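You operate a simulated robot arm through the tools that you are given. There is no shell and no other tool. Be economical: measure what you need, move in short steps, check, and stop when the job is done.

The job below is to be done with a simulated robot arm. You get a single attempt, and the scene is never put back.

JOB
Slide the divider to the blue mark and put the food bags away.
Fine: Their box goes in the gap in the cloth drawer; shut it again.

It is judged by the outcome, as a careful person would: the job done as asked, and still so three seconds after it is handed in. It fails if anything else is knocked over, pushed out of place, dropped, spilled or broken. Flat cloth is picked up by pressing the open fingertips on it (5 to 10 N) and closing them slowly along it; thin cloth reads only 2 to 8 mm in the jaws.

ROBOT AND FRAMES
A 6-joint arm with a two-finger parallel gripper on a trunk, on a base that drives. Base frame: it is fixed to the floor where the robot stands at the start and does not move with it; the origin is under the middle of the robot, x ahead of it, y to its left, z up; the surface under the hand at the start is at about z = 0.91. Readings come in m, rad, newtons and seconds.
With the tool pointing down near the work surface it reaches from about 0.48 to 0.88 m from the robot's upright axis, wherever it stands. Its first joint turns from -2.007 to 2.007 rad. Places, roughly: cloth drawer [0.8, 0.1, 0.8]; divider of the cloth drawer [0.8, 0.2, 0.8]; gap by the divider [0.8, 0.2, 0.8]. Payload 4.2 kg.
The tool frame sits at the grasp point between the pads (the TCP): z along the fingers, y along the line on which they close. The tips reach 0.023 m beyond it. Largest opening 0.094 m; finger width 0.038, thickness 0.01; the body of the gripper, 0.054 by 0.096 m, starts 0.039 m behind the TCP.
Orientation is told as [roll, pitch, yaw] about the base's x, y, z axes, in that order, counted from this pose: with the fingers straight down and closing along the base's y, the tool's x points along the base's -x, its y along +y and its z along -z.

CONTROLS
- The arm moves only by the tool send_rows. Its argument "series" is a list of rows, each an object of numbers (a shift or turn left out is 0, a gripper value left out holds the last): "hand": the closure in counts, from 0 (fully open) to 255 (shut); "tx", "ty", "tz": the shift along the tool's x, y, z in units of 20 mm (1.0 is 20 mm); "ax", "ay", "az": the turn, a rotation vector about the tool's x, y, z in units of 8 degrees (1.0 is 8 degrees). In form: [{"hand": .., "tx": .., "ty": .., "tz": .., "ax": .., "ay": .., "az": ..}, ...]. A call has 1 to 12 rows; each row shifts and turns the commanded pose from where the row before left it, along the tool's axes as they then stand. A call with a number of a shift or a turn outside -1 to 1 is refused whole. A row lasts 0.2 s, in which the tool goes at most 0.05 m and 0.15 rad; a call with a longer step from one row to the next is refused whole, and so is a gripper value outside its range. Where a pose cannot be reached the arm comes as near as it can. A force on the tool above 40 N (or 10 N above the force at the start of the call, whichever is more), or a blocked arm, ends the call early, and 0.2 s more pass. The fingers move at their own pace (about 0.108 m/s each) and stop on an object; they squeeze with about 22 N. The grip force told is the motor's: it shows also when the fingers shut on nothing. Time passes only in rows, and 0.2 s behind the last, so rows that do not move let the fingers close. The reply holds the time, the measured pose of the TCP, the force on the tool along the base axes, the opening and the grip force, in the units named above and with some noise, with the torque about the TCP (base axes, N m) and any sound that the robot's microphone picked up.
- Cameras (640 x 400 px; columns grow to the right, rows downward): "scene" is now at [0.22, 0.1637, 1.3952]; the picture's right is [-0.42, -0.91, 0.00], its down [-0.72, 0.33, -0.61] and it looks along [0.56, -0.26, -0.79] (base axes); focal length 253 px, centre (320, 200). "wrist" rides on the gripper at [0.086, 0.016, -0.074] in the tool frame; the picture's right is [-0.18, 0.98, 0.00], its down [-0.58, -0.11, -0.81] and it looks along [-0.79, -0.15, 0.59] (tool axes); focal length 243 px, centre (320, 200). There is no depth. A picture from a camera that has moved, and an enlarged one, comes with that camera's place and axes in the base frame and with its lens.
- get_image(camera): a new picture of that camera. It takes no simulated time.
- raise_lower(by): slides the trunk up (or, below 0, down) by that many m; the arm and the scene camera ride with it, the base frame stays. It gives what a move gives, with no picture.
- steer(legs): drives the robot by 1 to 6 legs, each [ahead, turn to the left] in m and rad, along the robot's own axes; the way and the turn of a leg run together, so that a leg with both is an arc; at most 1.5 m and 3.142 rad a leg. The arm and the cameras ride along, it lands a little off, and it stops where it bumps. It gives what a move gives.
- head_to(pan, tilt): turns the head with the scene camera to pan (to the left, within 1.396 rad either way) and tilt (down, from -0.506 to 1.204), counted from straight ahead of the robot. It gives what a move gives.
- zoom(camera, box): a new picture of the part [left, top, right, bottom] of that camera's present view, enlarged. It takes no simulated time.
- close_job(): hands the job in; it is judged then, once.

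Work in short steps. Places have to be worked out from the pictures, the camera data and where the tool is seen: move nearer, look again, correct. Check each grasp and each placing, and mend what went wrong. You have 120 turns and 98 pictures in all, those below and enlarged ones among them. Open the gripper and draw the arm clear of the work before you hand the job in, unless the task says otherwise; then end with one line.

The tools are called after "Emit:" by a JSON object that holds its "op" and its "data". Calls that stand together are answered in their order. send_rows: Moves the arm, as the interface text tells. Its arguments: {"type":"object","properties":{"series":{"type":"array","items":{"type":"object","properties":{"hand":{"type":"number"},"tx":{"type":"number"},"ty":{"type":"number"},"tz":{"type":"number"},"ax":{"type":"number"},"ay":{"type":"number"},"az":{"type":"number"}}}}},"required":["series"]} The other tools are called the same way: raise_lower (by) slides the trunk up or down; steer (legs) drives the base; head_to (pan, tilt) turns the head that bears the scene camera; get_image (camera) takes a picture; zoom (camera, box) takes an enlarged picture of a part of a camera's view; close_job () hands the job in.

At the start:

```text
t: 0.0
tcp_pos: [0.6006, 0.0562, 1.01]
orientation: [0.0, -0.001, 0.001]
wrist_force: [-0.1, 0.0, -0.9]
moment: [0.0, 0.0, -0.03]
grip_width: 0.0939
gripper_force: 0.1
trunk travel left (down, up): [-0.775, 0.215]
robot x, y, heading: [-0.0018, -0.0028, -0.001]
head pan, tilt: [-0.435, 0.909]
```

scene: 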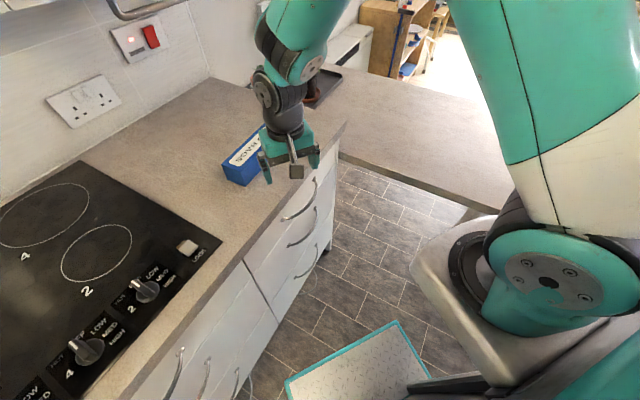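
wrist: 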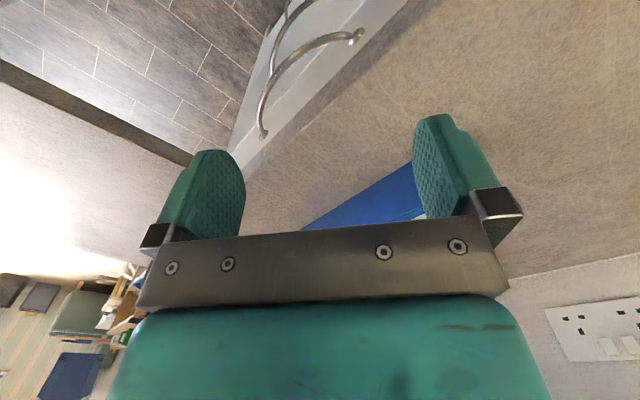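

The blue box of bags is on the counter close to the hand, and the drawers are below it. I look closer at both.

Emit:
{"op": "zoom", "data": {"camera": "scene", "box": [200, 100, 360, 300]}}

Emit:
{"op": "head_to", "data": {"pan": 0.0, "tilt": 0.8}}

Emit:
{"op": "get_image", "data": {"camera": "scene"}}

```text
2.00 times, centred on (280, 200) of scene
camera zoom: at [0.22, 0.1637, 1.3952], right [-0.42, -0.91, 0.0], down [-0.72, 0.33, -0.61], along [0.56, -0.26, -0.79], focal length 505 px, centre (400, 200)
```

zoom: 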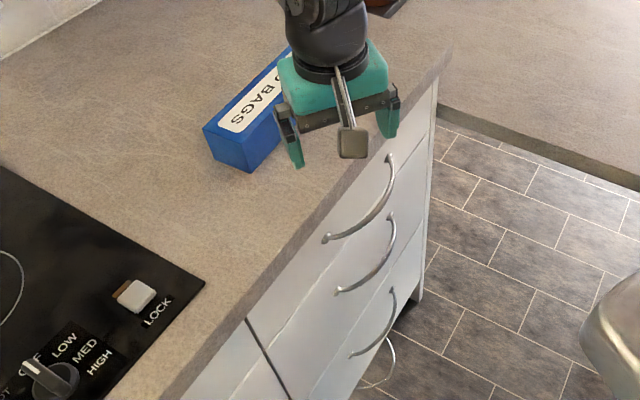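

```text
t: 0.9
tcp_pos: [0.6001, 0.0554, 1.0115]
orientation: [-0.001, 0.0, 0.001]
wrist_force: [0.5, 0.6, 0.3]
moment: [-0.01, 0.0, -0.03]
grip_width: 0.0941
gripper_force: 0.1
trunk travel left (down, up): [-0.775, 0.215]
robot x, y, heading: [0.0004, 0.0016, 0.002]
head pan, tilt: [0.0, 0.799]
```

```text
94 pictures are left
camera scene: at [0.2326, 0.1952, 1.4037], right [0.0, -1.0, 0.0], down [-0.72, 0.0, -0.7], along [0.7, 0.0, -0.72], focal length 253 px, centre (320, 200)
```

scene: 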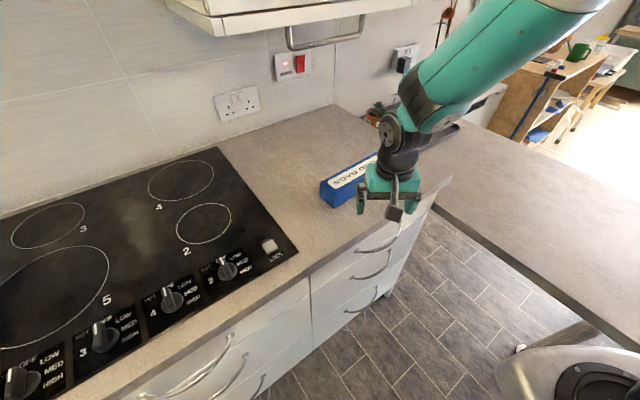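

The counter front runs about 0.62 rad left of square to the robot, and the top right drawer is beside the peninsula. I turn to face the counter, back off a little, and look.

Emit:
{"op": "steer", "data": {"legs": [[-0.05, 0.0], [0.0, 0.62], [-0.1, 0.0]]}}

Emit:
{"op": "head_to", "data": {"pan": -0.4, "tilt": 0.85}}

Emit:
{"op": "get_image", "data": {"camera": "scene"}}

```text
t: 4.2
tcp_pos: [0.3261, 0.3393, 1.0105]
orientation: [0.002, 0.0, 0.622]
wrist_force: [-0.2, 0.0, 1.3]
moment: [0.02, -0.03, 0.02]
grip_width: 0.0939
gripper_force: 0.0
trunk travel left (down, up): [-0.775, 0.215]
robot x, y, heading: [-0.13, -0.0567, 0.623]
head pan, tilt: [0.0, 0.799]
```

```text
t: 5.1
tcp_pos: [0.3252, 0.3392, 1.0102]
orientation: [0.0, -0.002, 0.621]
wrist_force: [0.2, 0.9, 0.3]
moment: [0.0, -0.01, -0.04]
grip_width: 0.094
gripper_force: 0.1
trunk travel left (down, up): [-0.775, 0.215]
robot x, y, heading: [-0.13, -0.0566, 0.628]
head pan, tilt: [-0.4, 0.85]
```

```text
93 pictures are left
camera scene: at [-0.0425, 0.2076, 1.3997], right [0.22, -0.97, 0.0], down [-0.73, -0.17, -0.66], along [0.64, 0.15, -0.75], focal length 253 px, centre (320, 200)
```

scene: 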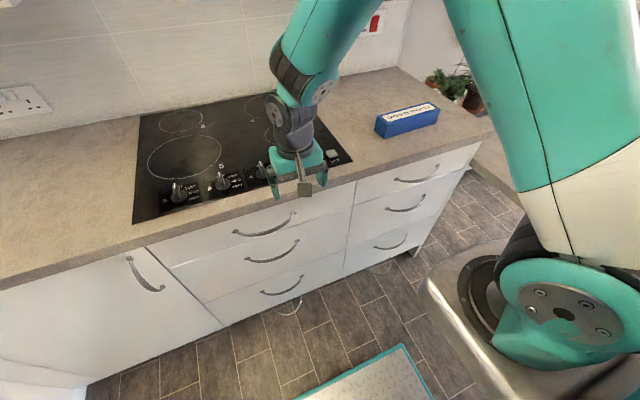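

The counter faces about 0.645 rad, and I judge the top right drawer's handle to be at about (0.60, 0.04, 0.83). I move the hand to in front of it, staying high.

Emit:
{"op": "send_rows", "data": {"series": [{"tx": 1, "ty": -0.5}, {"tx": 1, "ty": -1}, {"tx": 1, "ty": -1}, {"tx": 1, "ty": -1}, {"tx": 0.2, "ty": -1}, {"ty": -1}, {"ty": -1}, {"ty": -1}, {"ty": -1}, {"ty": -1}, {"ty": -1}, {"ty": -1}]}}

Emit:
{"op": "send_rows", "data": {"series": [{"ty": -1}, {"ty": -1}, {"ty": -1}, {"ty": -1}, {"ty": -1}, {"ty": -1}, {"ty": -1}, {"ty": -1}, {"ty": -0.8}]}}

Emit:
{"op": "send_rows", "data": {"series": [{"az": 1}, {"az": 1}, {"az": 1}, {"az": 1}, {"az": 1}, {"az": 1}, {"az": 1}, {"az": 1}, {"az": 1}, {"az": 1}, {"az": 1}, {"az": 0.08}]}}

Emit:
{"op": "send_rows", "data": {"series": [{"ax": -1}, {"ax": -1}, {"ax": -1}, {"ax": -1}, {"ax": -1}, {"ax": -0.6}]}}

Emit:
{"op": "get_image", "data": {"camera": "scene"}}

Emit:
{"op": "get_image", "data": {"camera": "wrist"}}

```text
t: 7.7
tcp_pos: [0.3927, 0.1027, 1.0103]
orientation: [0.0, -0.001, 0.622]
wrist_force: [0.4, 0.1, 0.6]
moment: [-0.01, -0.04, -0.05]
grip_width: 0.094
gripper_force: 0.0
trunk travel left (down, up): [-0.775, 0.215]
robot x, y, heading: [-0.1282, -0.0585, 0.624]
head pan, tilt: [-0.4, 0.85]
```

```text
t: 9.7
tcp_pos: [0.4956, -0.0386, 1.0098]
orientation: [-0.002, 0.001, 0.623]
wrist_force: [-0.7, 0.4, -0.8]
moment: [-0.01, -0.01, -0.03]
grip_width: 0.0941
gripper_force: 0.1
trunk travel left (down, up): [-0.775, 0.215]
robot x, y, heading: [-0.1278, -0.0625, 0.619]
head pan, tilt: [-0.4, 0.85]
```

```text
t: 12.3
tcp_pos: [0.4952, -0.0379, 1.011]
orientation: [0.0, -0.001, -0.924]
wrist_force: [0.0, -0.2, 0.7]
moment: [0.01, 0.01, -0.01]
grip_width: 0.0942
gripper_force: 0.1
trunk travel left (down, up): [-0.775, 0.215]
robot x, y, heading: [-0.1294, -0.0564, 0.621]
head pan, tilt: [-0.4, 0.85]
```

```text
t: 13.7
tcp_pos: [0.4949, -0.0384, 1.011]
orientation: [0.784, 0.0, -0.924]
wrist_force: [-0.1, 0.1, -0.1]
moment: [-0.02, -0.01, 0.01]
grip_width: 0.094
gripper_force: 0.0
trunk travel left (down, up): [-0.775, 0.215]
robot x, y, heading: [-0.1314, -0.0534, 0.622]
head pan, tilt: [-0.4, 0.85]
```

```text
92 pictures are left
camera scene: at [-0.0425, 0.2077, 1.3997], right [0.22, -0.97, 0.0], down [-0.73, -0.17, -0.66], along [0.64, 0.15, -0.75], focal length 253 px, centre (320, 200)
```

scene: 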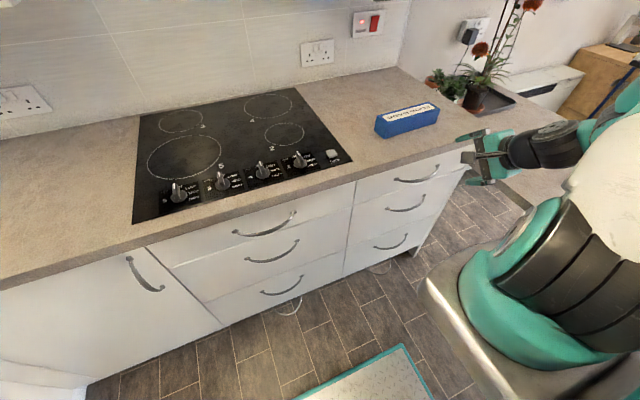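

```text
91 pictures are left
camera wrist: at [0.4099, 0.0049, 1.0751], right [0.67, 0.27, 0.69], down [-0.17, -0.85, 0.49], along [0.73, -0.44, -0.52], focal length 243 px, centre (320, 200)
```

wrist: 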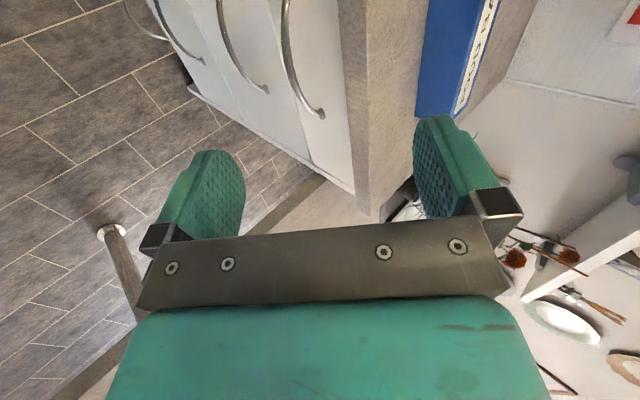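

The hand is tilted 45° and stands above and in front of the drawer. I zoom in on the handle in both views to fix its place.

Emit:
{"op": "zoom", "data": {"camera": "scene", "box": [340, 90, 500, 190]}}

Emit:
{"op": "zoom", "data": {"camera": "wrist", "box": [180, 0, 500, 200]}}

```text
4.00 times, centred on (420, 140) of scene
camera zoom: at [-0.0425, 0.2077, 1.3997], right [0.22, -0.97, 0.0], down [-0.73, -0.17, -0.66], along [0.64, 0.15, -0.75], focal length 1010 px, centre (-80, 440)
```

zoom: 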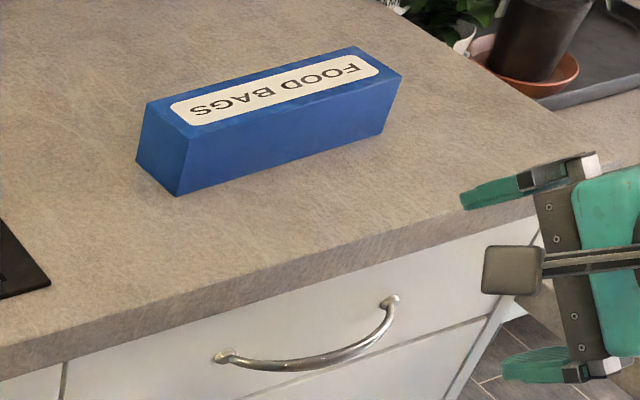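

```text
2.00 times, centred on (340, 100) of wrist
camera zoom: at [0.4099, 0.0049, 1.0751], right [0.67, 0.27, 0.69], down [-0.17, -0.85, 0.49], along [0.73, -0.44, -0.52], focal length 485 px, centre (280, 400)
```

zoom: 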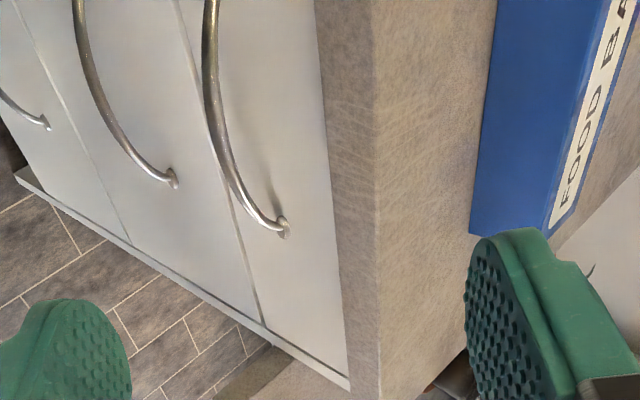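

I place the handle's middle at depth 0.51 from the origin along the counter normal, t=0.375, z≈0.80. I flatten the tool to 15° below level, narrow the fingers and go to a pre-grasp in front of it.

Emit:
{"op": "send_rows", "data": {"series": [{"ax": -1, "hand": 110}, {"ax": -1}, {"ax": -1}, {"ax": -0.75}, {"tx": -1}, {"tx": -1}, {"tx": -0.3}]}}

Emit:
{"op": "send_rows", "data": {"series": [{"ty": -1, "tz": 0.4}, {"ty": -1, "tz": 0.4}, {"ty": -1, "tz": 0.4}, {"ty": -1, "tz": 0.4}, {"ty": -1, "tz": 0.4}, {"ty": -1, "tz": 0.4}, {"ty": -1, "tz": 0.4}, {"ty": -1, "tz": 0.4}, {"ty": -0.3}]}}

Emit:
{"op": "get_image", "data": {"camera": "scene"}}

Emit:
{"op": "get_image", "data": {"camera": "wrist"}}

```text
t: 15.3
tcp_pos: [0.5235, -0.0784, 1.0132]
orientation: [1.306, 0.0, -0.923]
wrist_force: [0.3, 0.3, -0.2]
moment: [-0.07, 0.01, 0.02]
grip_width: 0.0534
gripper_force: 0.0
trunk travel left (down, up): [-0.775, 0.215]
robot x, y, heading: [-0.127, -0.0578, 0.624]
head pan, tilt: [-0.4, 0.85]
```

```text
t: 17.3
tcp_pos: [0.5367, -0.0646, 0.8324]
orientation: [1.306, 0.001, -0.925]
wrist_force: [0.6, 0.4, -0.2]
moment: [0.02, -0.01, 0.0]
grip_width: 0.0535
gripper_force: 0.1
trunk travel left (down, up): [-0.775, 0.215]
robot x, y, heading: [-0.1266, -0.0566, 0.624]
head pan, tilt: [-0.4, 0.85]
```

```text
88 pictures are left
camera scene: at [-0.0425, 0.2074, 1.3998], right [0.22, -0.97, 0.0], down [-0.73, -0.17, -0.66], along [0.64, 0.15, -0.75], focal length 253 px, centre (320, 200)
```

scene: 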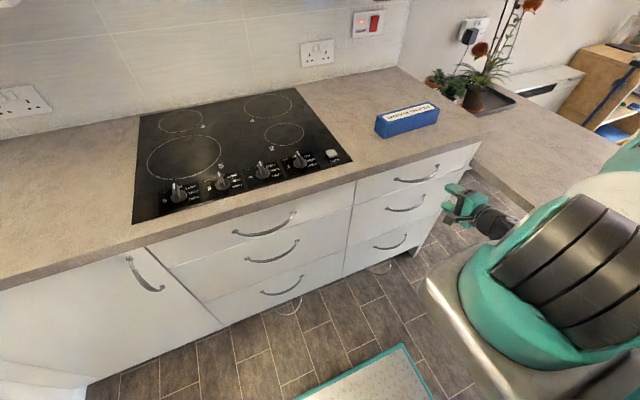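

```text
87 pictures are left
camera wrist: at [0.4308, -0.0361, 0.868], right [0.32, 0.01, 0.95], down [-0.29, -0.95, 0.11], along [0.9, -0.31, -0.3], focal length 243 px, centre (320, 200)
```

wrist: 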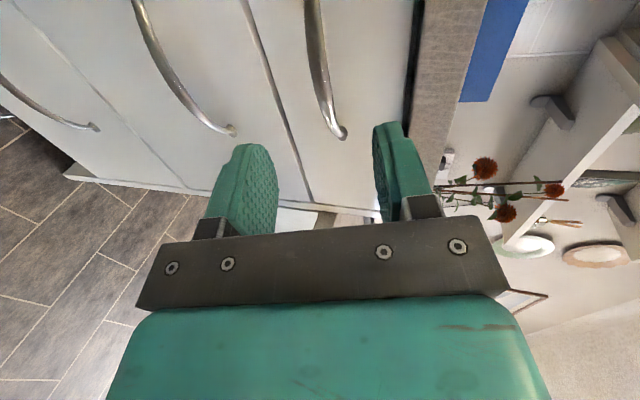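

The handle sits between the fingers' planes where I predicted it. I advance 0.12 m along the tool, then close.

Emit:
{"op": "send_rows", "data": {"series": [{"tz": 1}, {"tz": 1}, {"tz": 1}, {"tz": 1}, {"tz": 1}, {"tz": 1}]}}

Emit:
{"op": "get_image", "data": {"camera": "wrist"}}

```text
t: 18.7
tcp_pos: [0.6316, 0.0046, 0.8018]
orientation: [1.305, 0.0, -0.922]
wrist_force: [-0.3, -0.4, 0.5]
moment: [-0.05, 0.0, -0.02]
grip_width: 0.0534
gripper_force: 0.1
trunk travel left (down, up): [-0.775, 0.215]
robot x, y, heading: [-0.1275, -0.058, 0.627]
head pan, tilt: [-0.4, 0.85]
```

```text
86 pictures are left
camera wrist: at [0.525, 0.0335, 0.8366], right [0.32, 0.01, 0.95], down [-0.29, -0.95, 0.11], along [0.9, -0.31, -0.3], focal length 243 px, centre (320, 200)
```

wrist: 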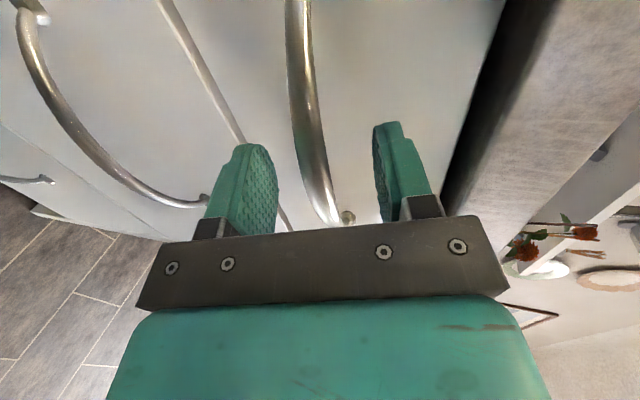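

The bar lies between the fingers with the tips still clear of the front, so I close on it.

Emit:
{"op": "send_rows", "data": {"series": [{"hand": 200}, {"hand": 255}, {}, {}]}}

```text
t: 19.7
tcp_pos: [0.631, 0.0047, 0.7995]
orientation: [1.303, 0.002, -0.925]
wrist_force: [-1.7, -0.7, -17.1]
moment: [0.26, 0.45, -1.23]
grip_width: 0.0114
gripper_force: 45.1
trunk travel left (down, up): [-0.775, 0.215]
robot x, y, heading: [-0.1267, -0.0579, 0.622]
head pan, tilt: [-0.4, 0.85]
```

The bar is gripped at 11 mm. I ease down slightly to relieve the 17 N and pull straight out 0.1 m.

Emit:
{"op": "send_rows", "data": {"series": [{"ty": -0.12}, {"tz": -0.5, "ty": -0.13}, {"tz": -0.97, "ty": -0.26}, {"tz": -0.97, "ty": -0.26}, {"tz": -0.97, "ty": -0.26}, {"tz": -0.97, "ty": -0.26}, {"tz": -0.48, "ty": -0.13}]}}

Emit:
{"op": "get_image", "data": {"camera": "scene"}}

```text
t: 21.3
tcp_pos: [0.5488, -0.0544, 0.8001]
orientation: [1.305, -0.001, -0.922]
wrist_force: [-3.5, 4.8, 4.4]
moment: [0.77, 0.52, 0.19]
grip_width: 0.0116
gripper_force: 45.1
trunk travel left (down, up): [-0.775, 0.215]
robot x, y, heading: [-0.1315, -0.0602, 0.623]
head pan, tilt: [-0.4, 0.85]
```

```text
85 pictures are left
camera scene: at [-0.0428, 0.2076, 1.3998], right [0.22, -0.97, 0.0], down [-0.73, -0.17, -0.66], along [0.64, 0.15, -0.75], focal length 253 px, centre (320, 200)
```

scene: 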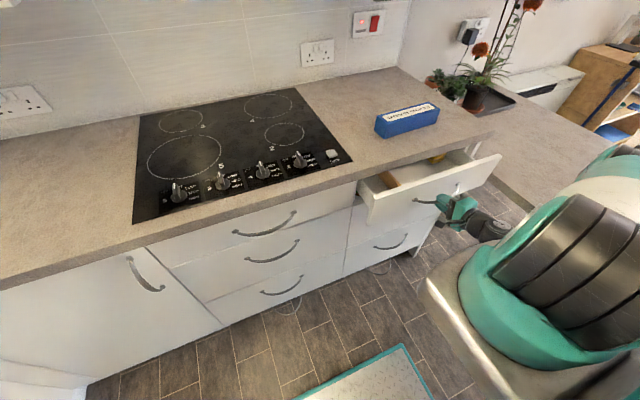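

The drawer slides out easily. I pull on another 0.1 m.

Emit:
{"op": "send_rows", "data": {"series": [{"tz": -0.97, "ty": -0.26}, {"tz": -0.97, "ty": -0.26}, {"tz": -0.97, "ty": -0.26}, {"tz": -0.97, "ty": -0.26}, {"tz": -0.97, "ty": -0.26}]}}

Emit:
{"op": "get_image", "data": {"camera": "scene"}}

```text
t: 22.5
tcp_pos: [0.4664, -0.1173, 0.7984]
orientation: [1.305, 0.004, -0.921]
wrist_force: [-19.2, 27.3, -1.9]
moment: [0.65, 0.43, 0.22]
grip_width: 0.012
gripper_force: 45.0
trunk travel left (down, up): [-0.775, 0.215]
robot x, y, heading: [-0.1299, -0.0586, 0.625]
head pan, tilt: [-0.4, 0.85]
```

```text
84 pictures are left
camera scene: at [-0.0434, 0.2087, 1.3996], right [0.22, -0.97, 0.0], down [-0.73, -0.17, -0.66], along [0.64, 0.15, -0.75], focal length 253 px, centre (320, 200)
```

scene: 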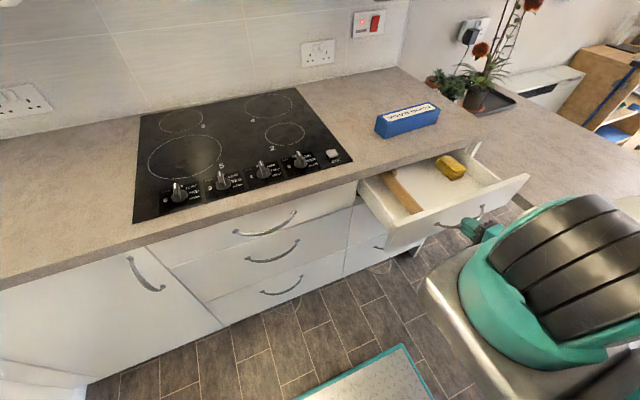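

The drawer is open 0.2 m with a sideways load of about 33 N, so I shift left to relieve it and pull 0.06 m more.

Emit:
{"op": "send_rows", "data": {"series": [{"tx": 0.2}, {"tz": -0.97, "ty": -0.26, "tx": 0.02}, {"tz": -0.97, "ty": -0.26, "tx": 0.02}, {"tz": -0.97, "ty": -0.26, "tx": 0.02}]}}

Emit:
{"op": "zoom", "data": {"camera": "scene", "box": [340, 100, 560, 260]}}

```text
t: 23.5
tcp_pos: [0.4192, -0.1528, 0.8005]
orientation: [1.298, -0.004, -0.929]
wrist_force: [6.3, -9.2, -30.5]
moment: [0.82, 0.89, -0.44]
grip_width: 0.0117
gripper_force: 44.3
trunk travel left (down, up): [-0.775, 0.215]
robot x, y, heading: [-0.1294, -0.0576, 0.627]
head pan, tilt: [-0.4, 0.85]
```

```text
2.50 times, centred on (450, 180) of scene
camera zoom: at [-0.041, 0.2069, 1.3994], right [0.22, -0.98, 0.0], down [-0.73, -0.17, -0.66], along [0.64, 0.15, -0.75], focal length 632 px, centre (-5, 250)
```

zoom: 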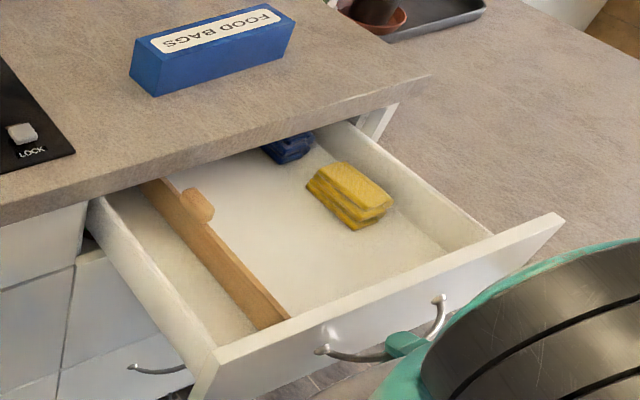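

The divider with a knob, the yellow cloths and a dark blue cloth show. The handle pushes the tool down with 30 N, so I ease down 4 mm and pull a little further.

Emit:
{"op": "send_rows", "data": {"series": [{"ty": -0.2, "tx": -0.05}, {"tz": -0.97, "ty": -0.26}, {"tz": -0.97, "ty": -0.26}]}}

```text
t: 24.3
tcp_pos: [0.3903, -0.1728, 0.7996]
orientation: [1.308, -0.001, -0.925]
wrist_force: [9.3, -10.5, 5.2]
moment: [0.52, 0.34, -1.67]
grip_width: 0.0117
gripper_force: 45.0
out of reach, approached as far as the arm can: row 3
trunk travel left (down, up): [-0.775, 0.215]
robot x, y, heading: [-0.1309, -0.0571, 0.626]
head pan, tilt: [-0.4, 0.85]
```

The drawer is open about 0.30 m and the arm is at its inner limit. I back the base 5 cm with the handle still held to open it a little more.

Emit:
{"op": "steer", "data": {"legs": [[-0.05, 0.0]]}}

Emit:
{"op": "zoom", "data": {"camera": "scene", "box": [340, 100, 560, 260]}}

```text
t: 25.2
tcp_pos: [0.3492, -0.2021, 0.7988]
orientation: [1.307, -0.002, -0.923]
wrist_force: [10.4, -18.8, 17.9]
moment: [1.4, 0.76, 0.47]
grip_width: 0.0116
gripper_force: 44.8
trunk travel left (down, up): [-0.775, 0.215]
robot x, y, heading: [-0.1682, -0.0882, 0.62]
head pan, tilt: [-0.4, 0.85]
```

```text
2.50 times, centred on (450, 180) of scene
camera zoom: at [-0.0842, 0.1765, 1.4], right [0.22, -0.97, 0.0], down [-0.73, -0.17, -0.66], along [0.64, 0.15, -0.75], focal length 632 px, centre (-5, 250)
```

zoom: 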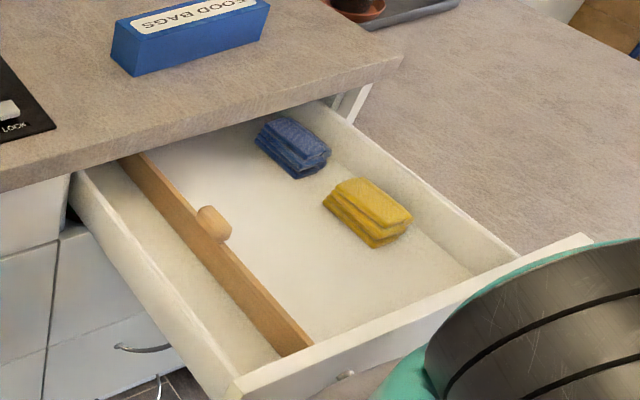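

The drawer is now open about 0.35 m. I let go and drive back to clear the handle.

Emit:
{"op": "send_rows", "data": {"series": [{"hand": 110}, {"hand": 110}, {}]}}

Emit:
{"op": "steer", "data": {"legs": [[-0.12, 0.0]]}}

Emit:
{"op": "get_image", "data": {"camera": "wrist"}}

Emit:
{"op": "get_image", "data": {"camera": "scene"}}

```text
t: 26.1
tcp_pos: [0.3491, -0.2024, 0.7977]
orientation: [1.307, -0.001, -0.923]
wrist_force: [0.2, -0.4, 0.0]
moment: [0.01, 0.0, 0.0]
grip_width: 0.0536
gripper_force: 0.1
trunk travel left (down, up): [-0.775, 0.215]
robot x, y, heading: [-0.1722, -0.0834, 0.621]
head pan, tilt: [-0.4, 0.85]
```

```text
t: 27.3
tcp_pos: [0.2501, -0.2729, 0.8009]
orientation: [1.307, -0.002, -0.923]
wrist_force: [0.5, -0.1, -0.1]
moment: [0.0, 0.04, 0.05]
grip_width: 0.0534
gripper_force: 0.1
trunk travel left (down, up): [-0.775, 0.215]
robot x, y, heading: [-0.2678, -0.1539, 0.62]
head pan, tilt: [-0.4, 0.85]
```

```text
81 pictures are left
camera wrist: at [0.1442, -0.2448, 0.8345], right [0.31, 0.01, 0.95], down [-0.29, -0.95, 0.11], along [0.9, -0.31, -0.3], focal length 243 px, centre (320, 200)
```

wrist: 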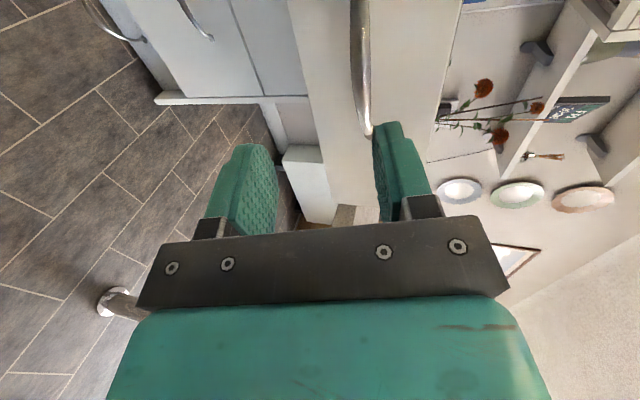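

```text
80 pictures are left
camera scene: at [-0.1816, 0.107, 1.3997], right [0.22, -0.98, 0.0], down [-0.73, -0.17, -0.66], along [0.64, 0.15, -0.75], focal length 253 px, centre (320, 200)
```

scene: 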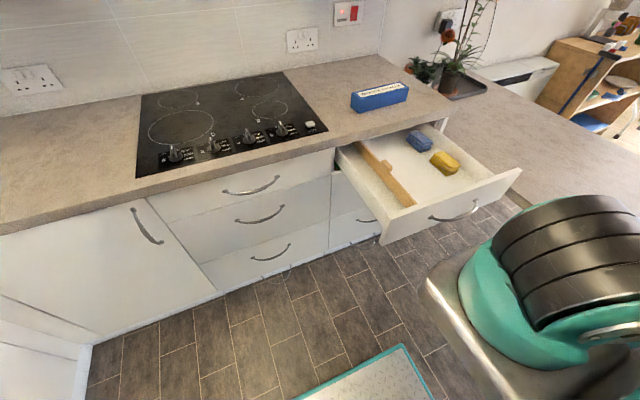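

The fingers are clear of the handle. I raise the hand 0.2 m and turn the tool back to pointing down.

Emit:
{"op": "send_rows", "data": {"series": [{"ty": 0.97, "tz": -0.26}, {"ty": 0.97, "tz": -0.26}, {"ty": 0.97, "tz": -0.26}, {"ty": 0.97, "tz": -0.26}, {"ty": 0.97, "tz": -0.26}, {"ty": 0.97, "tz": -0.26}, {"ty": 0.97, "tz": -0.26}, {"ty": 0.97, "tz": -0.26}, {"ty": 0.97, "tz": -0.26}, {"ty": 0.97, "tz": -0.26}, {"ty": 0.97, "tz": -0.26}]}}

Emit:
{"op": "send_rows", "data": {"series": [{"ax": 1}, {"ax": 1}, {"ax": 1}, {"ax": 1}, {"ax": 1}, {"ax": 1}, {"ax": 1}, {"ax": 1}, {"ax": 1}, {"ax": 0.36}]}}

Emit:
{"op": "get_image", "data": {"camera": "scene"}}

```text
t: 29.7
tcp_pos: [0.2523, -0.2731, 1.0186]
orientation: [1.306, -0.001, -0.923]
wrist_force: [0.7, -0.4, 0.2]
moment: [0.04, 0.0, 0.02]
grip_width: 0.0536
gripper_force: 0.1
trunk travel left (down, up): [-0.775, 0.215]
robot x, y, heading: [-0.2668, -0.1561, 0.625]
head pan, tilt: [-0.4, 0.85]
```

```text
t: 31.9
tcp_pos: [0.2518, -0.2737, 1.0211]
orientation: [-0.002, -0.002, -0.924]
wrist_force: [0.2, -0.3, 0.2]
moment: [-0.03, 0.02, -0.03]
grip_width: 0.0534
gripper_force: 0.1
trunk travel left (down, up): [-0.775, 0.215]
robot x, y, heading: [-0.2703, -0.1568, 0.628]
head pan, tilt: [-0.4, 0.85]
```

```text
79 pictures are left
camera scene: at [-0.1817, 0.1069, 1.3998], right [0.22, -0.98, 0.0], down [-0.73, -0.17, -0.66], along [0.64, 0.15, -0.75], focal length 253 px, centre (320, 200)
```

scene: 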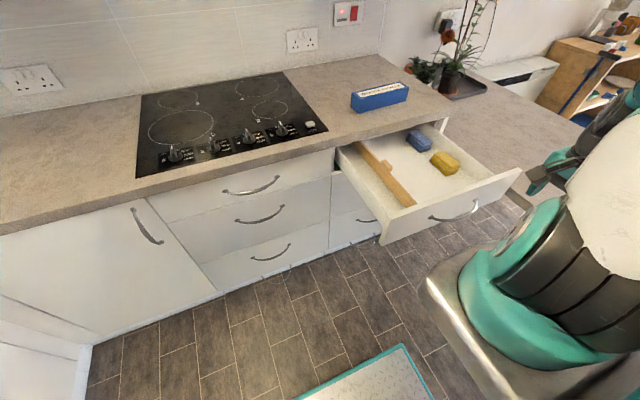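

I zoom in on the open drawer from here to look for the blue mark.

Emit:
{"op": "zoom", "data": {"camera": "scene", "box": [320, 70, 530, 250]}}

Emit:
{"op": "raise_lower", "data": {"by": 0.2}}

Emit:
{"op": "head_to", "data": {"pan": -0.5, "tilt": 0.9}}

Emit:
{"op": "zoom", "data": {"camera": "scene", "box": [260, 80, 460, 220]}}

```text
2.22 times, centred on (425, 160) of scene
camera zoom: at [-0.1817, 0.1069, 1.3998], right [0.22, -0.98, 0.0], down [-0.73, -0.17, -0.66], along [0.64, 0.15, -0.75], focal length 561 px, centre (87, 289)
```

zoom: 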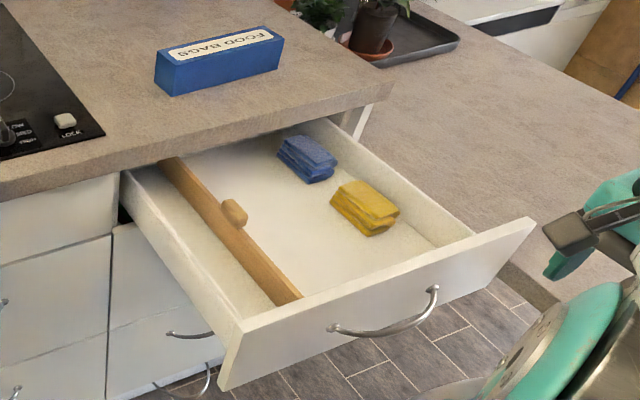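

```text
t: 34.1
tcp_pos: [0.2515, -0.2743, 1.2212]
orientation: [0.001, -0.003, -0.921]
wrist_force: [-1.0, -0.5, 0.1]
moment: [0.0, 0.02, 0.01]
grip_width: 0.0533
gripper_force: 0.1
trunk travel left (down, up): [-0.975, 0.015]
robot x, y, heading: [-0.2684, -0.1547, 0.621]
head pan, tilt: [-0.4, 0.85]
```

```text
t: 34.7
tcp_pos: [0.2519, -0.2728, 1.2203]
orientation: [0.0, -0.001, -0.924]
wrist_force: [0.0, -0.4, 0.1]
moment: [-0.02, -0.01, 0.01]
grip_width: 0.0534
gripper_force: 0.1
trunk travel left (down, up): [-0.975, 0.015]
robot x, y, heading: [-0.2703, -0.1572, 0.624]
head pan, tilt: [-0.499, 0.901]
```

```text
2.86 times, centred on (360, 150) of scene
camera zoom: at [-0.1829, 0.0991, 1.5959], right [0.12, -0.99, 0.0], down [-0.78, -0.1, -0.62], along [0.62, 0.08, -0.78], focal length 722 px, centre (206, 343)
```

zoom: 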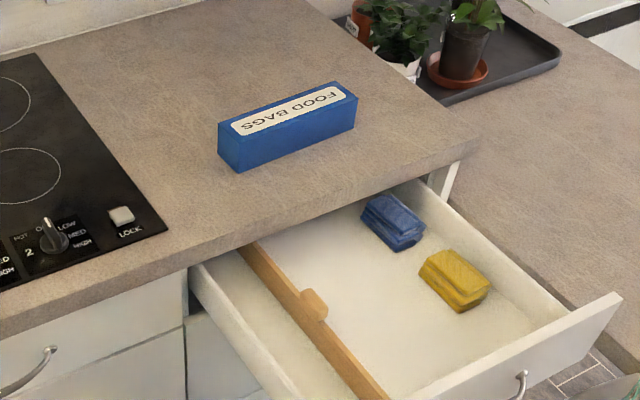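

The mark isn't visible from here, so it may be on the inner face of the front. I lower the trunk, bring the hand over the drawer and look with the wrist camera.

Emit:
{"op": "raise_lower", "data": {"by": -0.2}}

Emit:
{"op": "send_rows", "data": {"series": [{"ty": 1, "tx": 0.5, "tz": -0.5, "az": 0.7}, {"ty": 1, "tx": 0.5, "tz": -0.5, "az": 0}, {"ty": 1, "tx": 0.5, "tz": -0.5}, {"ty": 1, "tx": 0.5, "tz": -0.5}, {"ty": 1, "tx": 0.5}, {"ty": 1, "tx": 0.5}, {"ty": 1, "tx": 0.5}, {"ty": 1, "tx": 0.5}, {"ty": 1, "tx": 0.5}, {"ty": 1, "tx": 0.5}, {"ty": 1}, {"ty": 1}]}}

Emit:
{"op": "send_rows", "data": {"series": [{"az": 1, "ty": 1}, {"az": 1, "ty": 1}, {"az": 1}, {"az": 1}, {"az": 1}]}}

Emit:
{"op": "get_image", "data": {"camera": "wrist"}}

```text
t: 36.9
tcp_pos: [0.2508, -0.2722, 1.0208]
orientation: [0.001, -0.002, -0.923]
wrist_force: [0.5, -0.1, -0.8]
moment: [0.0, 0.0, 0.03]
grip_width: 0.0534
gripper_force: 0.0
trunk travel left (down, up): [-0.775, 0.215]
robot x, y, heading: [-0.2682, -0.1576, 0.621]
head pan, tilt: [-0.499, 0.901]
```

```text
t: 39.5
tcp_pos: [0.4022, -0.0578, 1.061]
orientation: [0.0, -0.001, -1.02]
wrist_force: [-0.8, 0.2, -0.2]
moment: [0.0, -0.01, 0.0]
grip_width: 0.0533
gripper_force: 0.0
trunk travel left (down, up): [-0.775, 0.215]
robot x, y, heading: [-0.2684, -0.1542, 0.622]
head pan, tilt: [-0.499, 0.901]
```

```text
t: 40.7
tcp_pos: [0.4381, -0.0426, 1.0598]
orientation: [0.002, 0.001, -1.721]
wrist_force: [0.8, 0.5, 0.3]
moment: [0.02, -0.02, -0.02]
grip_width: 0.0535
gripper_force: 0.1
trunk travel left (down, up): [-0.775, 0.215]
robot x, y, heading: [-0.2653, -0.1555, 0.626]
head pan, tilt: [-0.499, 0.901]
```

```text
76 pictures are left
camera wrist: at [0.4655, 0.0412, 1.1347], right [0.94, -0.33, 0.0], down [-0.2, -0.56, 0.81], along [-0.27, -0.76, -0.59], focal length 243 px, centre (320, 200)
```

wrist: 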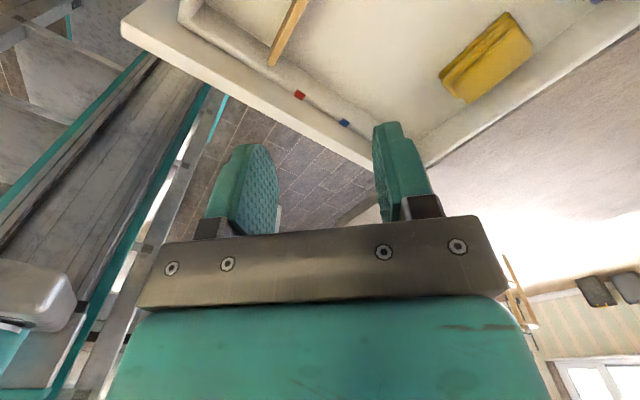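

The red and blue marks are on the inner face of the drawer front. I zoom in to measure them.

Emit:
{"op": "zoom", "data": {"camera": "wrist", "box": [180, 0, 420, 150]}}

```text
2.67 times, centred on (300, 75) of wrist
camera zoom: at [0.4655, 0.0412, 1.1347], right [0.94, -0.33, 0.0], down [-0.2, -0.56, 0.81], along [-0.27, -0.76, -0.59], focal length 647 px, centre (373, 533)
```

zoom: 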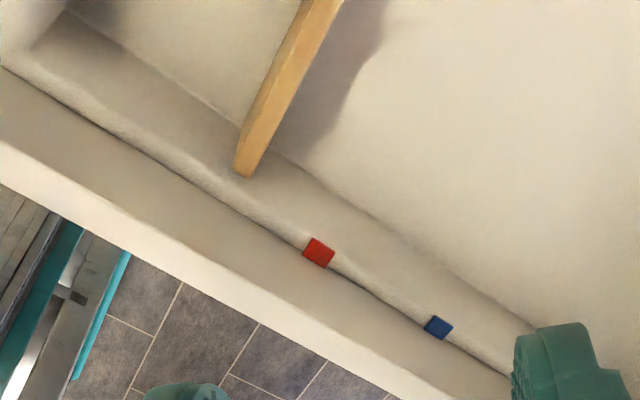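

I judge the blue mark at t≈0.41 and the divider at about 0.28, so it must slide about 0.13 m to the right; the cloths start at about 0.51. I turn the hand so its camera faces the drawer front and look again.

Emit:
{"op": "send_rows", "data": {"series": [{"az": 1}, {"az": 1}, {"az": 1}, {"az": 1}, {"az": 1}, {"az": 0.56}]}}

Emit:
{"op": "get_image", "data": {"camera": "wrist"}}

Emit:
{"op": "get_image", "data": {"camera": "scene"}}

```text
t: 42.1
tcp_pos: [0.4371, -0.0421, 1.0615]
orientation: [0.0, -0.002, -2.496]
wrist_force: [0.6, -1.2, 0.4]
moment: [0.02, 0.0, 0.01]
grip_width: 0.0535
gripper_force: 0.1
trunk travel left (down, up): [-0.775, 0.215]
robot x, y, heading: [-0.2707, -0.159, 0.618]
head pan, tilt: [-0.499, 0.901]
```

```text
74 pictures are left
camera wrist: at [0.5155, -0.0029, 1.1353], right [0.44, -0.9, 0.0], down [-0.53, -0.26, 0.81], along [-0.72, -0.36, -0.59], focal length 243 px, centre (320, 200)
```

wrist: 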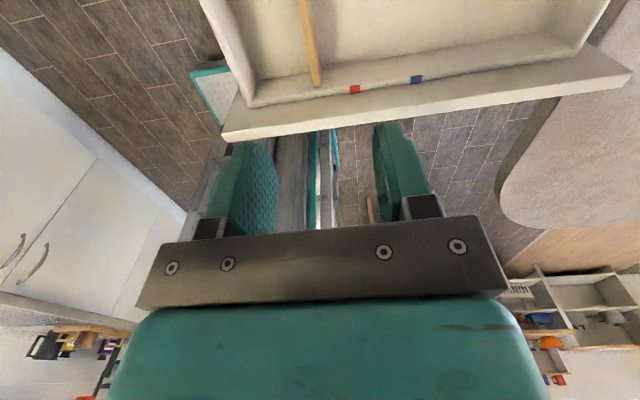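

```text
73 pictures are left
camera scene: at [-0.1829, 0.0991, 1.3958], right [0.12, -0.99, 0.0], down [-0.78, -0.1, -0.62], along [0.62, 0.08, -0.78], focal length 253 px, centre (320, 200)
```

scene: 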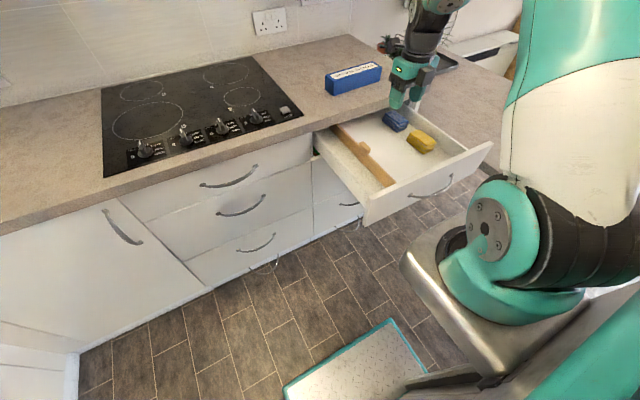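

The marks are now well placed (red t≈0.328, blue t≈0.415, divider front end t≈0.272). I zoom on the divider and knob to choose the grip.

Emit:
{"op": "zoom", "data": {"camera": "scene", "box": [300, 90, 460, 220]}}

Emit:
{"op": "zoom", "data": {"camera": "wrist", "box": [190, 0, 510, 140]}}

```text
3.08 times, centred on (380, 155) of scene
camera zoom: at [-0.1829, 0.0991, 1.3958], right [0.12, -0.99, 0.0], down [-0.78, -0.1, -0.62], along [0.62, 0.08, -0.78], focal length 777 px, centre (135, 338)
```

zoom: 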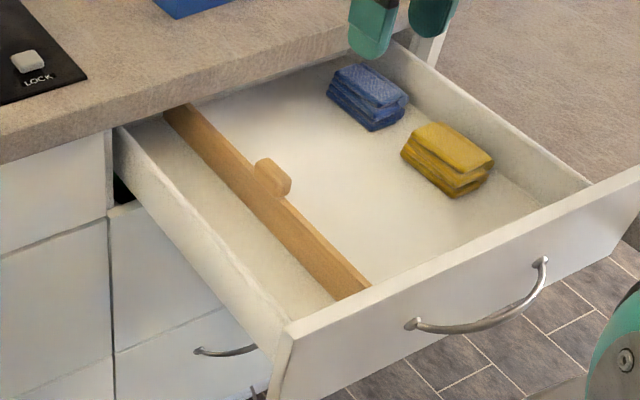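

```text
2.00 times, centred on (350, 70) of wrist
camera zoom: at [0.5155, -0.0029, 1.1353], right [0.44, -0.9, 0.0], down [-0.53, -0.26, 0.81], along [-0.72, -0.36, -0.59], focal length 485 px, centre (260, 460)
```

zoom: 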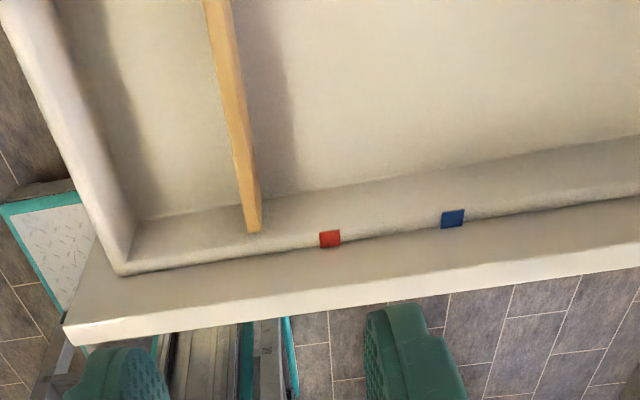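

The knob is a block standing on the divider at about t 0.28, depth 0.425, z≈0.83. I tilt the tool 20° to keep the wrist camera clear of the worktop, open it, and come down just above the knob.

Emit:
{"op": "send_rows", "data": {"series": [{"ay": 1, "hand": 0}, {"ay": 1}, {"ay": 0.5, "ty": -0.95}, {"tx": 1}, {"tx": 1}, {"tz": 1}, {"tz": 1}, {"tz": 1}, {"tz": 1}, {"tz": 1}, {"tz": 1}, {"tz": 1}]}}

Emit:
{"op": "get_image", "data": {"camera": "wrist"}}

Emit:
{"op": "zoom", "data": {"camera": "scene", "box": [300, 60, 460, 190]}}

```text
t: 44.7
tcp_pos: [0.4955, 0.0243, 0.9411]
orientation: [0.001, 0.35, -2.493]
wrist_force: [0.7, -0.5, 0.1]
moment: [0.03, 0.0, -0.01]
grip_width: 0.0942
gripper_force: 0.1
trunk travel left (down, up): [-0.775, 0.215]
robot x, y, heading: [-0.2673, -0.1581, 0.624]
head pan, tilt: [-0.499, 0.901]
```

```text
70 pictures are left
camera wrist: at [0.5488, 0.0454, 1.0415], right [0.45, -0.89, -0.06], down [-0.72, -0.41, 0.56], along [-0.52, -0.21, -0.83], focal length 243 px, centre (320, 200)
```

wrist: 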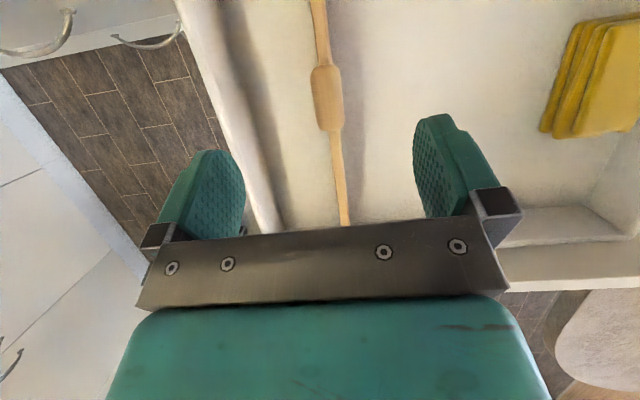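

```text
3.08 times, centred on (380, 125) of scene
camera zoom: at [-0.1831, 0.099, 1.3959], right [0.12, -0.99, 0.0], down [-0.78, -0.1, -0.62], along [0.62, 0.08, -0.78], focal length 777 px, centre (135, 431)
```

zoom: 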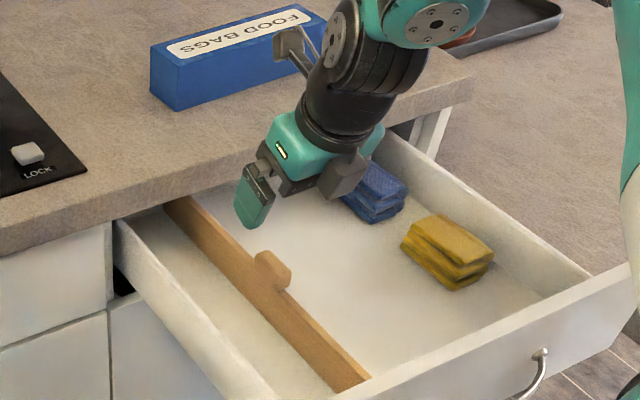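

The knob is centred between the fingers at t≈0.28, depth≈0.425. I descend to it and close.

Emit:
{"op": "send_rows", "data": {"series": [{"tz": 1, "tx": -0.22}, {"tz": 1, "tx": -0.22}, {"tz": 1, "tx": -0.22}, {"tz": 1, "tx": -0.22}, {"tz": 1, "tx": -0.22}, {"tz": 0.3}]}}

Emit:
{"op": "get_image", "data": {"camera": "wrist"}}

Emit:
{"op": "zoom", "data": {"camera": "scene", "box": [300, 60, 460, 190]}}

```text
t: 46.1
tcp_pos: [0.5055, 0.0336, 0.8367]
orientation: [0.003, 0.35, -2.494]
wrist_force: [-0.5, 0.2, 0.5]
moment: [0.0, 0.02, -0.01]
grip_width: 0.0939
gripper_force: 0.1
trunk travel left (down, up): [-0.775, 0.215]
robot x, y, heading: [-0.2659, -0.1557, 0.623]
head pan, tilt: [-0.499, 0.901]
```

```text
68 pictures are left
camera wrist: at [0.5598, 0.0546, 0.9364], right [0.45, -0.89, -0.06], down [-0.72, -0.41, 0.56], along [-0.52, -0.21, -0.83], focal length 243 px, centre (320, 200)
```

wrist: 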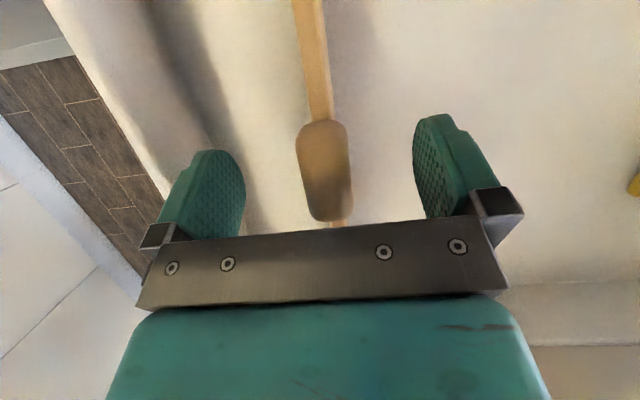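

```text
3.08 times, centred on (380, 125) of scene
camera zoom: at [-0.183, 0.0991, 1.3959], right [0.12, -0.99, 0.0], down [-0.78, -0.1, -0.62], along [0.62, 0.08, -0.78], focal length 777 px, centre (135, 431)
```

zoom: 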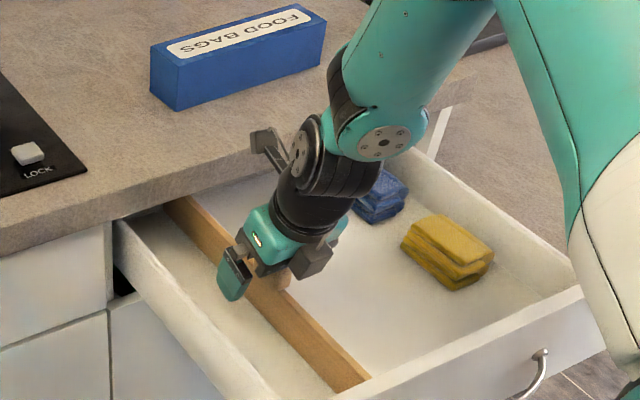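

The knob is between the pads, but its top height is uncertain, so I lower 12 mm more and close slowly.

Emit:
{"op": "send_rows", "data": {"series": [{"tz": 0.6, "tx": -0.2}, {"hand": 120}, {"hand": 200}, {"hand": 255}, {}, {}]}}

Emit:
{"op": "get_image", "data": {"camera": "wrist"}}

```text
t: 47.5
tcp_pos: [0.5086, 0.032, 0.8239]
orientation: [0.001, 0.35, -2.497]
wrist_force: [7.3, -7.3, -3.0]
moment: [0.29, -0.65, -2.22]
grip_width: 0.0246
gripper_force: 44.7
trunk travel left (down, up): [-0.775, 0.215]
robot x, y, heading: [-0.27, -0.1607, 0.622]
head pan, tilt: [-0.499, 0.901]
```

```text
66 pictures are left
camera wrist: at [0.5629, 0.0531, 0.9231], right [0.45, -0.89, -0.06], down [-0.72, -0.41, 0.56], along [-0.52, -0.21, -0.83], focal length 243 px, centre (320, 200)
```

wrist: 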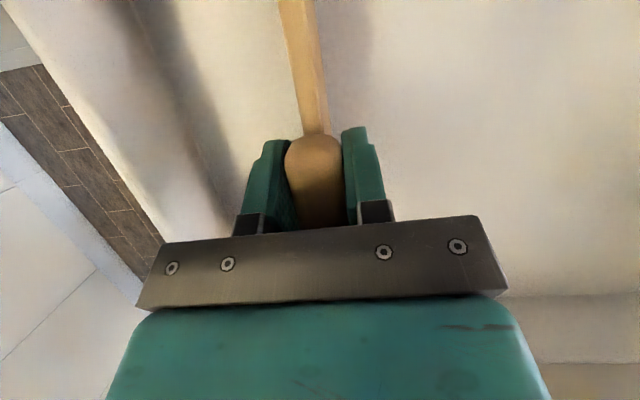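

The knob is gripped at 25 mm. I slide it 0.10 m to the right and check.

Emit:
{"op": "send_rows", "data": {"series": [{"ty": 0.5}, {"ty": 0.7}, {"ty": 0.7}, {"ty": 0.7}, {"ty": 0.7}, {"ty": 0.7}, {"ty": 0.7}, {"ty": 0.3}, {}]}}

Emit:
{"op": "get_image", "data": {"camera": "wrist"}}

Emit:
{"op": "zoom", "data": {"camera": "scene", "box": [300, 60, 460, 190]}}

```text
t: 49.5
tcp_pos: [0.5672, -0.0458, 0.8233]
orientation: [0.0, 0.344, -2.496]
wrist_force: [-0.1, 0.2, -25.7]
moment: [-0.31, -0.92, -2.15]
grip_width: 0.0247
gripper_force: 44.9
trunk travel left (down, up): [-0.775, 0.215]
robot x, y, heading: [-0.2661, -0.1582, 0.625]
head pan, tilt: [-0.499, 0.901]
```

```text
65 pictures are left
camera wrist: at [0.621, -0.0243, 0.923], right [0.45, -0.89, -0.06], down [-0.72, -0.41, 0.56], along [-0.52, -0.21, -0.83], focal length 243 px, centre (320, 200)
```

wrist: 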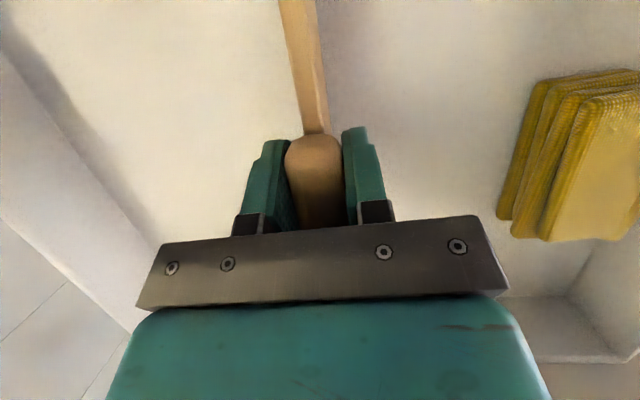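

```text
3.08 times, centred on (380, 125) of scene
camera zoom: at [-0.1817, 0.0992, 1.3956], right [0.12, -0.99, 0.0], down [-0.78, -0.1, -0.62], along [0.62, 0.08, -0.78], focal length 777 px, centre (135, 431)
```

zoom: 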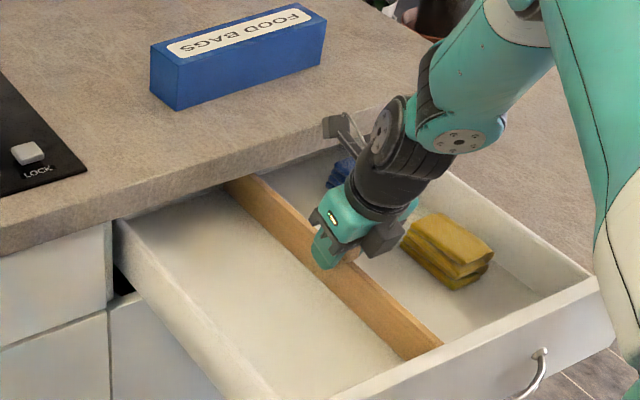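

The divider moved with the knob. I slide 38 mm further, easing the vertical load, then let go and lift to check against the mark.

Emit:
{"op": "send_rows", "data": {"series": [{"tz": 0.12, "ty": 0.2}, {"ty": 0.6}, {"ty": 0.6}, {"ty": 0.5}, {}, {"hand": 150}, {"hand": 100}, {}]}}

Emit:
{"op": "send_rows", "data": {"series": [{"tz": -1}, {"tz": -1}, {"tz": -1}, {"tz": -1}, {"tz": -1}, {"tz": -1}, {"tz": -1}, {"tz": -1}, {"ay": -1, "tz": -1}, {"ay": -1, "tz": -1}, {"ay": -0.5}]}}

Emit:
{"op": "get_image", "data": {"camera": "wrist"}}

```text
t: 51.3
tcp_pos: [0.591, -0.0761, 0.8208]
orientation: [0.002, 0.35, -2.495]
wrist_force: [-0.2, 0.0, 0.2]
moment: [-0.02, -0.02, 0.03]
grip_width: 0.0571
gripper_force: 0.0
trunk travel left (down, up): [-0.775, 0.215]
robot x, y, heading: [-0.2682, -0.1592, 0.622]
head pan, tilt: [-0.499, 0.901]
```

```text
t: 53.7
tcp_pos: [0.5374, -0.115, 1.0089]
orientation: [0.002, 0.0, -2.494]
wrist_force: [-1.1, -0.4, 1.0]
moment: [0.01, -0.01, 0.0]
grip_width: 0.0573
gripper_force: 0.0
trunk travel left (down, up): [-0.775, 0.215]
robot x, y, heading: [-0.2669, -0.1588, 0.619]
head pan, tilt: [-0.499, 0.901]
```

```text
63 pictures are left
camera wrist: at [0.6156, -0.0767, 1.0847], right [0.45, -0.9, 0.0], down [-0.53, -0.26, 0.81], along [-0.72, -0.36, -0.59], focal length 243 px, centre (320, 200)
```

wrist: 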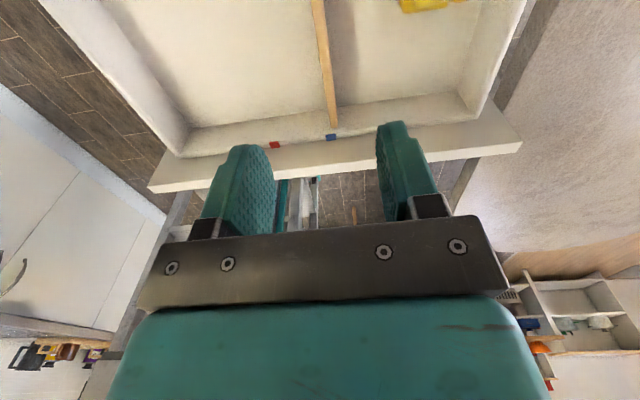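

The divider looks close to the blue mark. I zoom in to check it exactly.

Emit:
{"op": "zoom", "data": {"camera": "wrist", "box": [250, 90, 410, 190]}}

```text
4.00 times, centred on (330, 140) of wrist
camera zoom: at [0.6156, -0.0767, 1.0847], right [0.45, -0.9, 0.0], down [-0.53, -0.26, 0.81], along [-0.72, -0.36, -0.59], focal length 970 px, centre (280, 440)
```

zoom: 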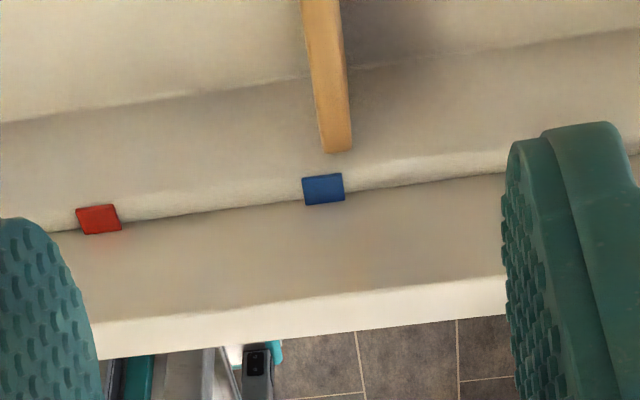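

The divider is about 6 mm to the right of the blue mark. I grip the knob again and move it back 5–6 mm.

Emit:
{"op": "send_rows", "data": {"series": [{"ay": 1}, {"ay": 1}, {"ay": 0.5}, {"tz": 1}, {"tz": 1}, {"tz": 1}, {"tz": 1}, {"tz": 1}, {"tz": 1}, {"tz": 1}, {"tz": 1}]}}

Emit:
{"op": "send_rows", "data": {"series": [{"tz": 1}, {"tz": 0.9, "ty": 0.05}, {"hand": 170}, {"hand": 255}, {}, {}]}}

```text
t: 56.1
tcp_pos: [0.5799, -0.0832, 0.8591]
orientation: [0.001, 0.349, -2.494]
wrist_force: [-0.3, -0.2, -0.3]
moment: [0.01, 0.0, 0.01]
grip_width: 0.057
gripper_force: 0.1
trunk travel left (down, up): [-0.775, 0.215]
robot x, y, heading: [-0.2647, -0.1558, 0.623]
head pan, tilt: [-0.499, 0.901]
```

```text
t: 57.5
tcp_pos: [0.5921, -0.0749, 0.8224]
orientation: [0.002, 0.349, -2.499]
wrist_force: [2.3, 0.6, -0.5]
moment: [-0.13, -0.32, -2.33]
grip_width: 0.0243
gripper_force: 44.6
trunk travel left (down, up): [-0.775, 0.215]
robot x, y, heading: [-0.2647, -0.1567, 0.619]
head pan, tilt: [-0.499, 0.901]
```

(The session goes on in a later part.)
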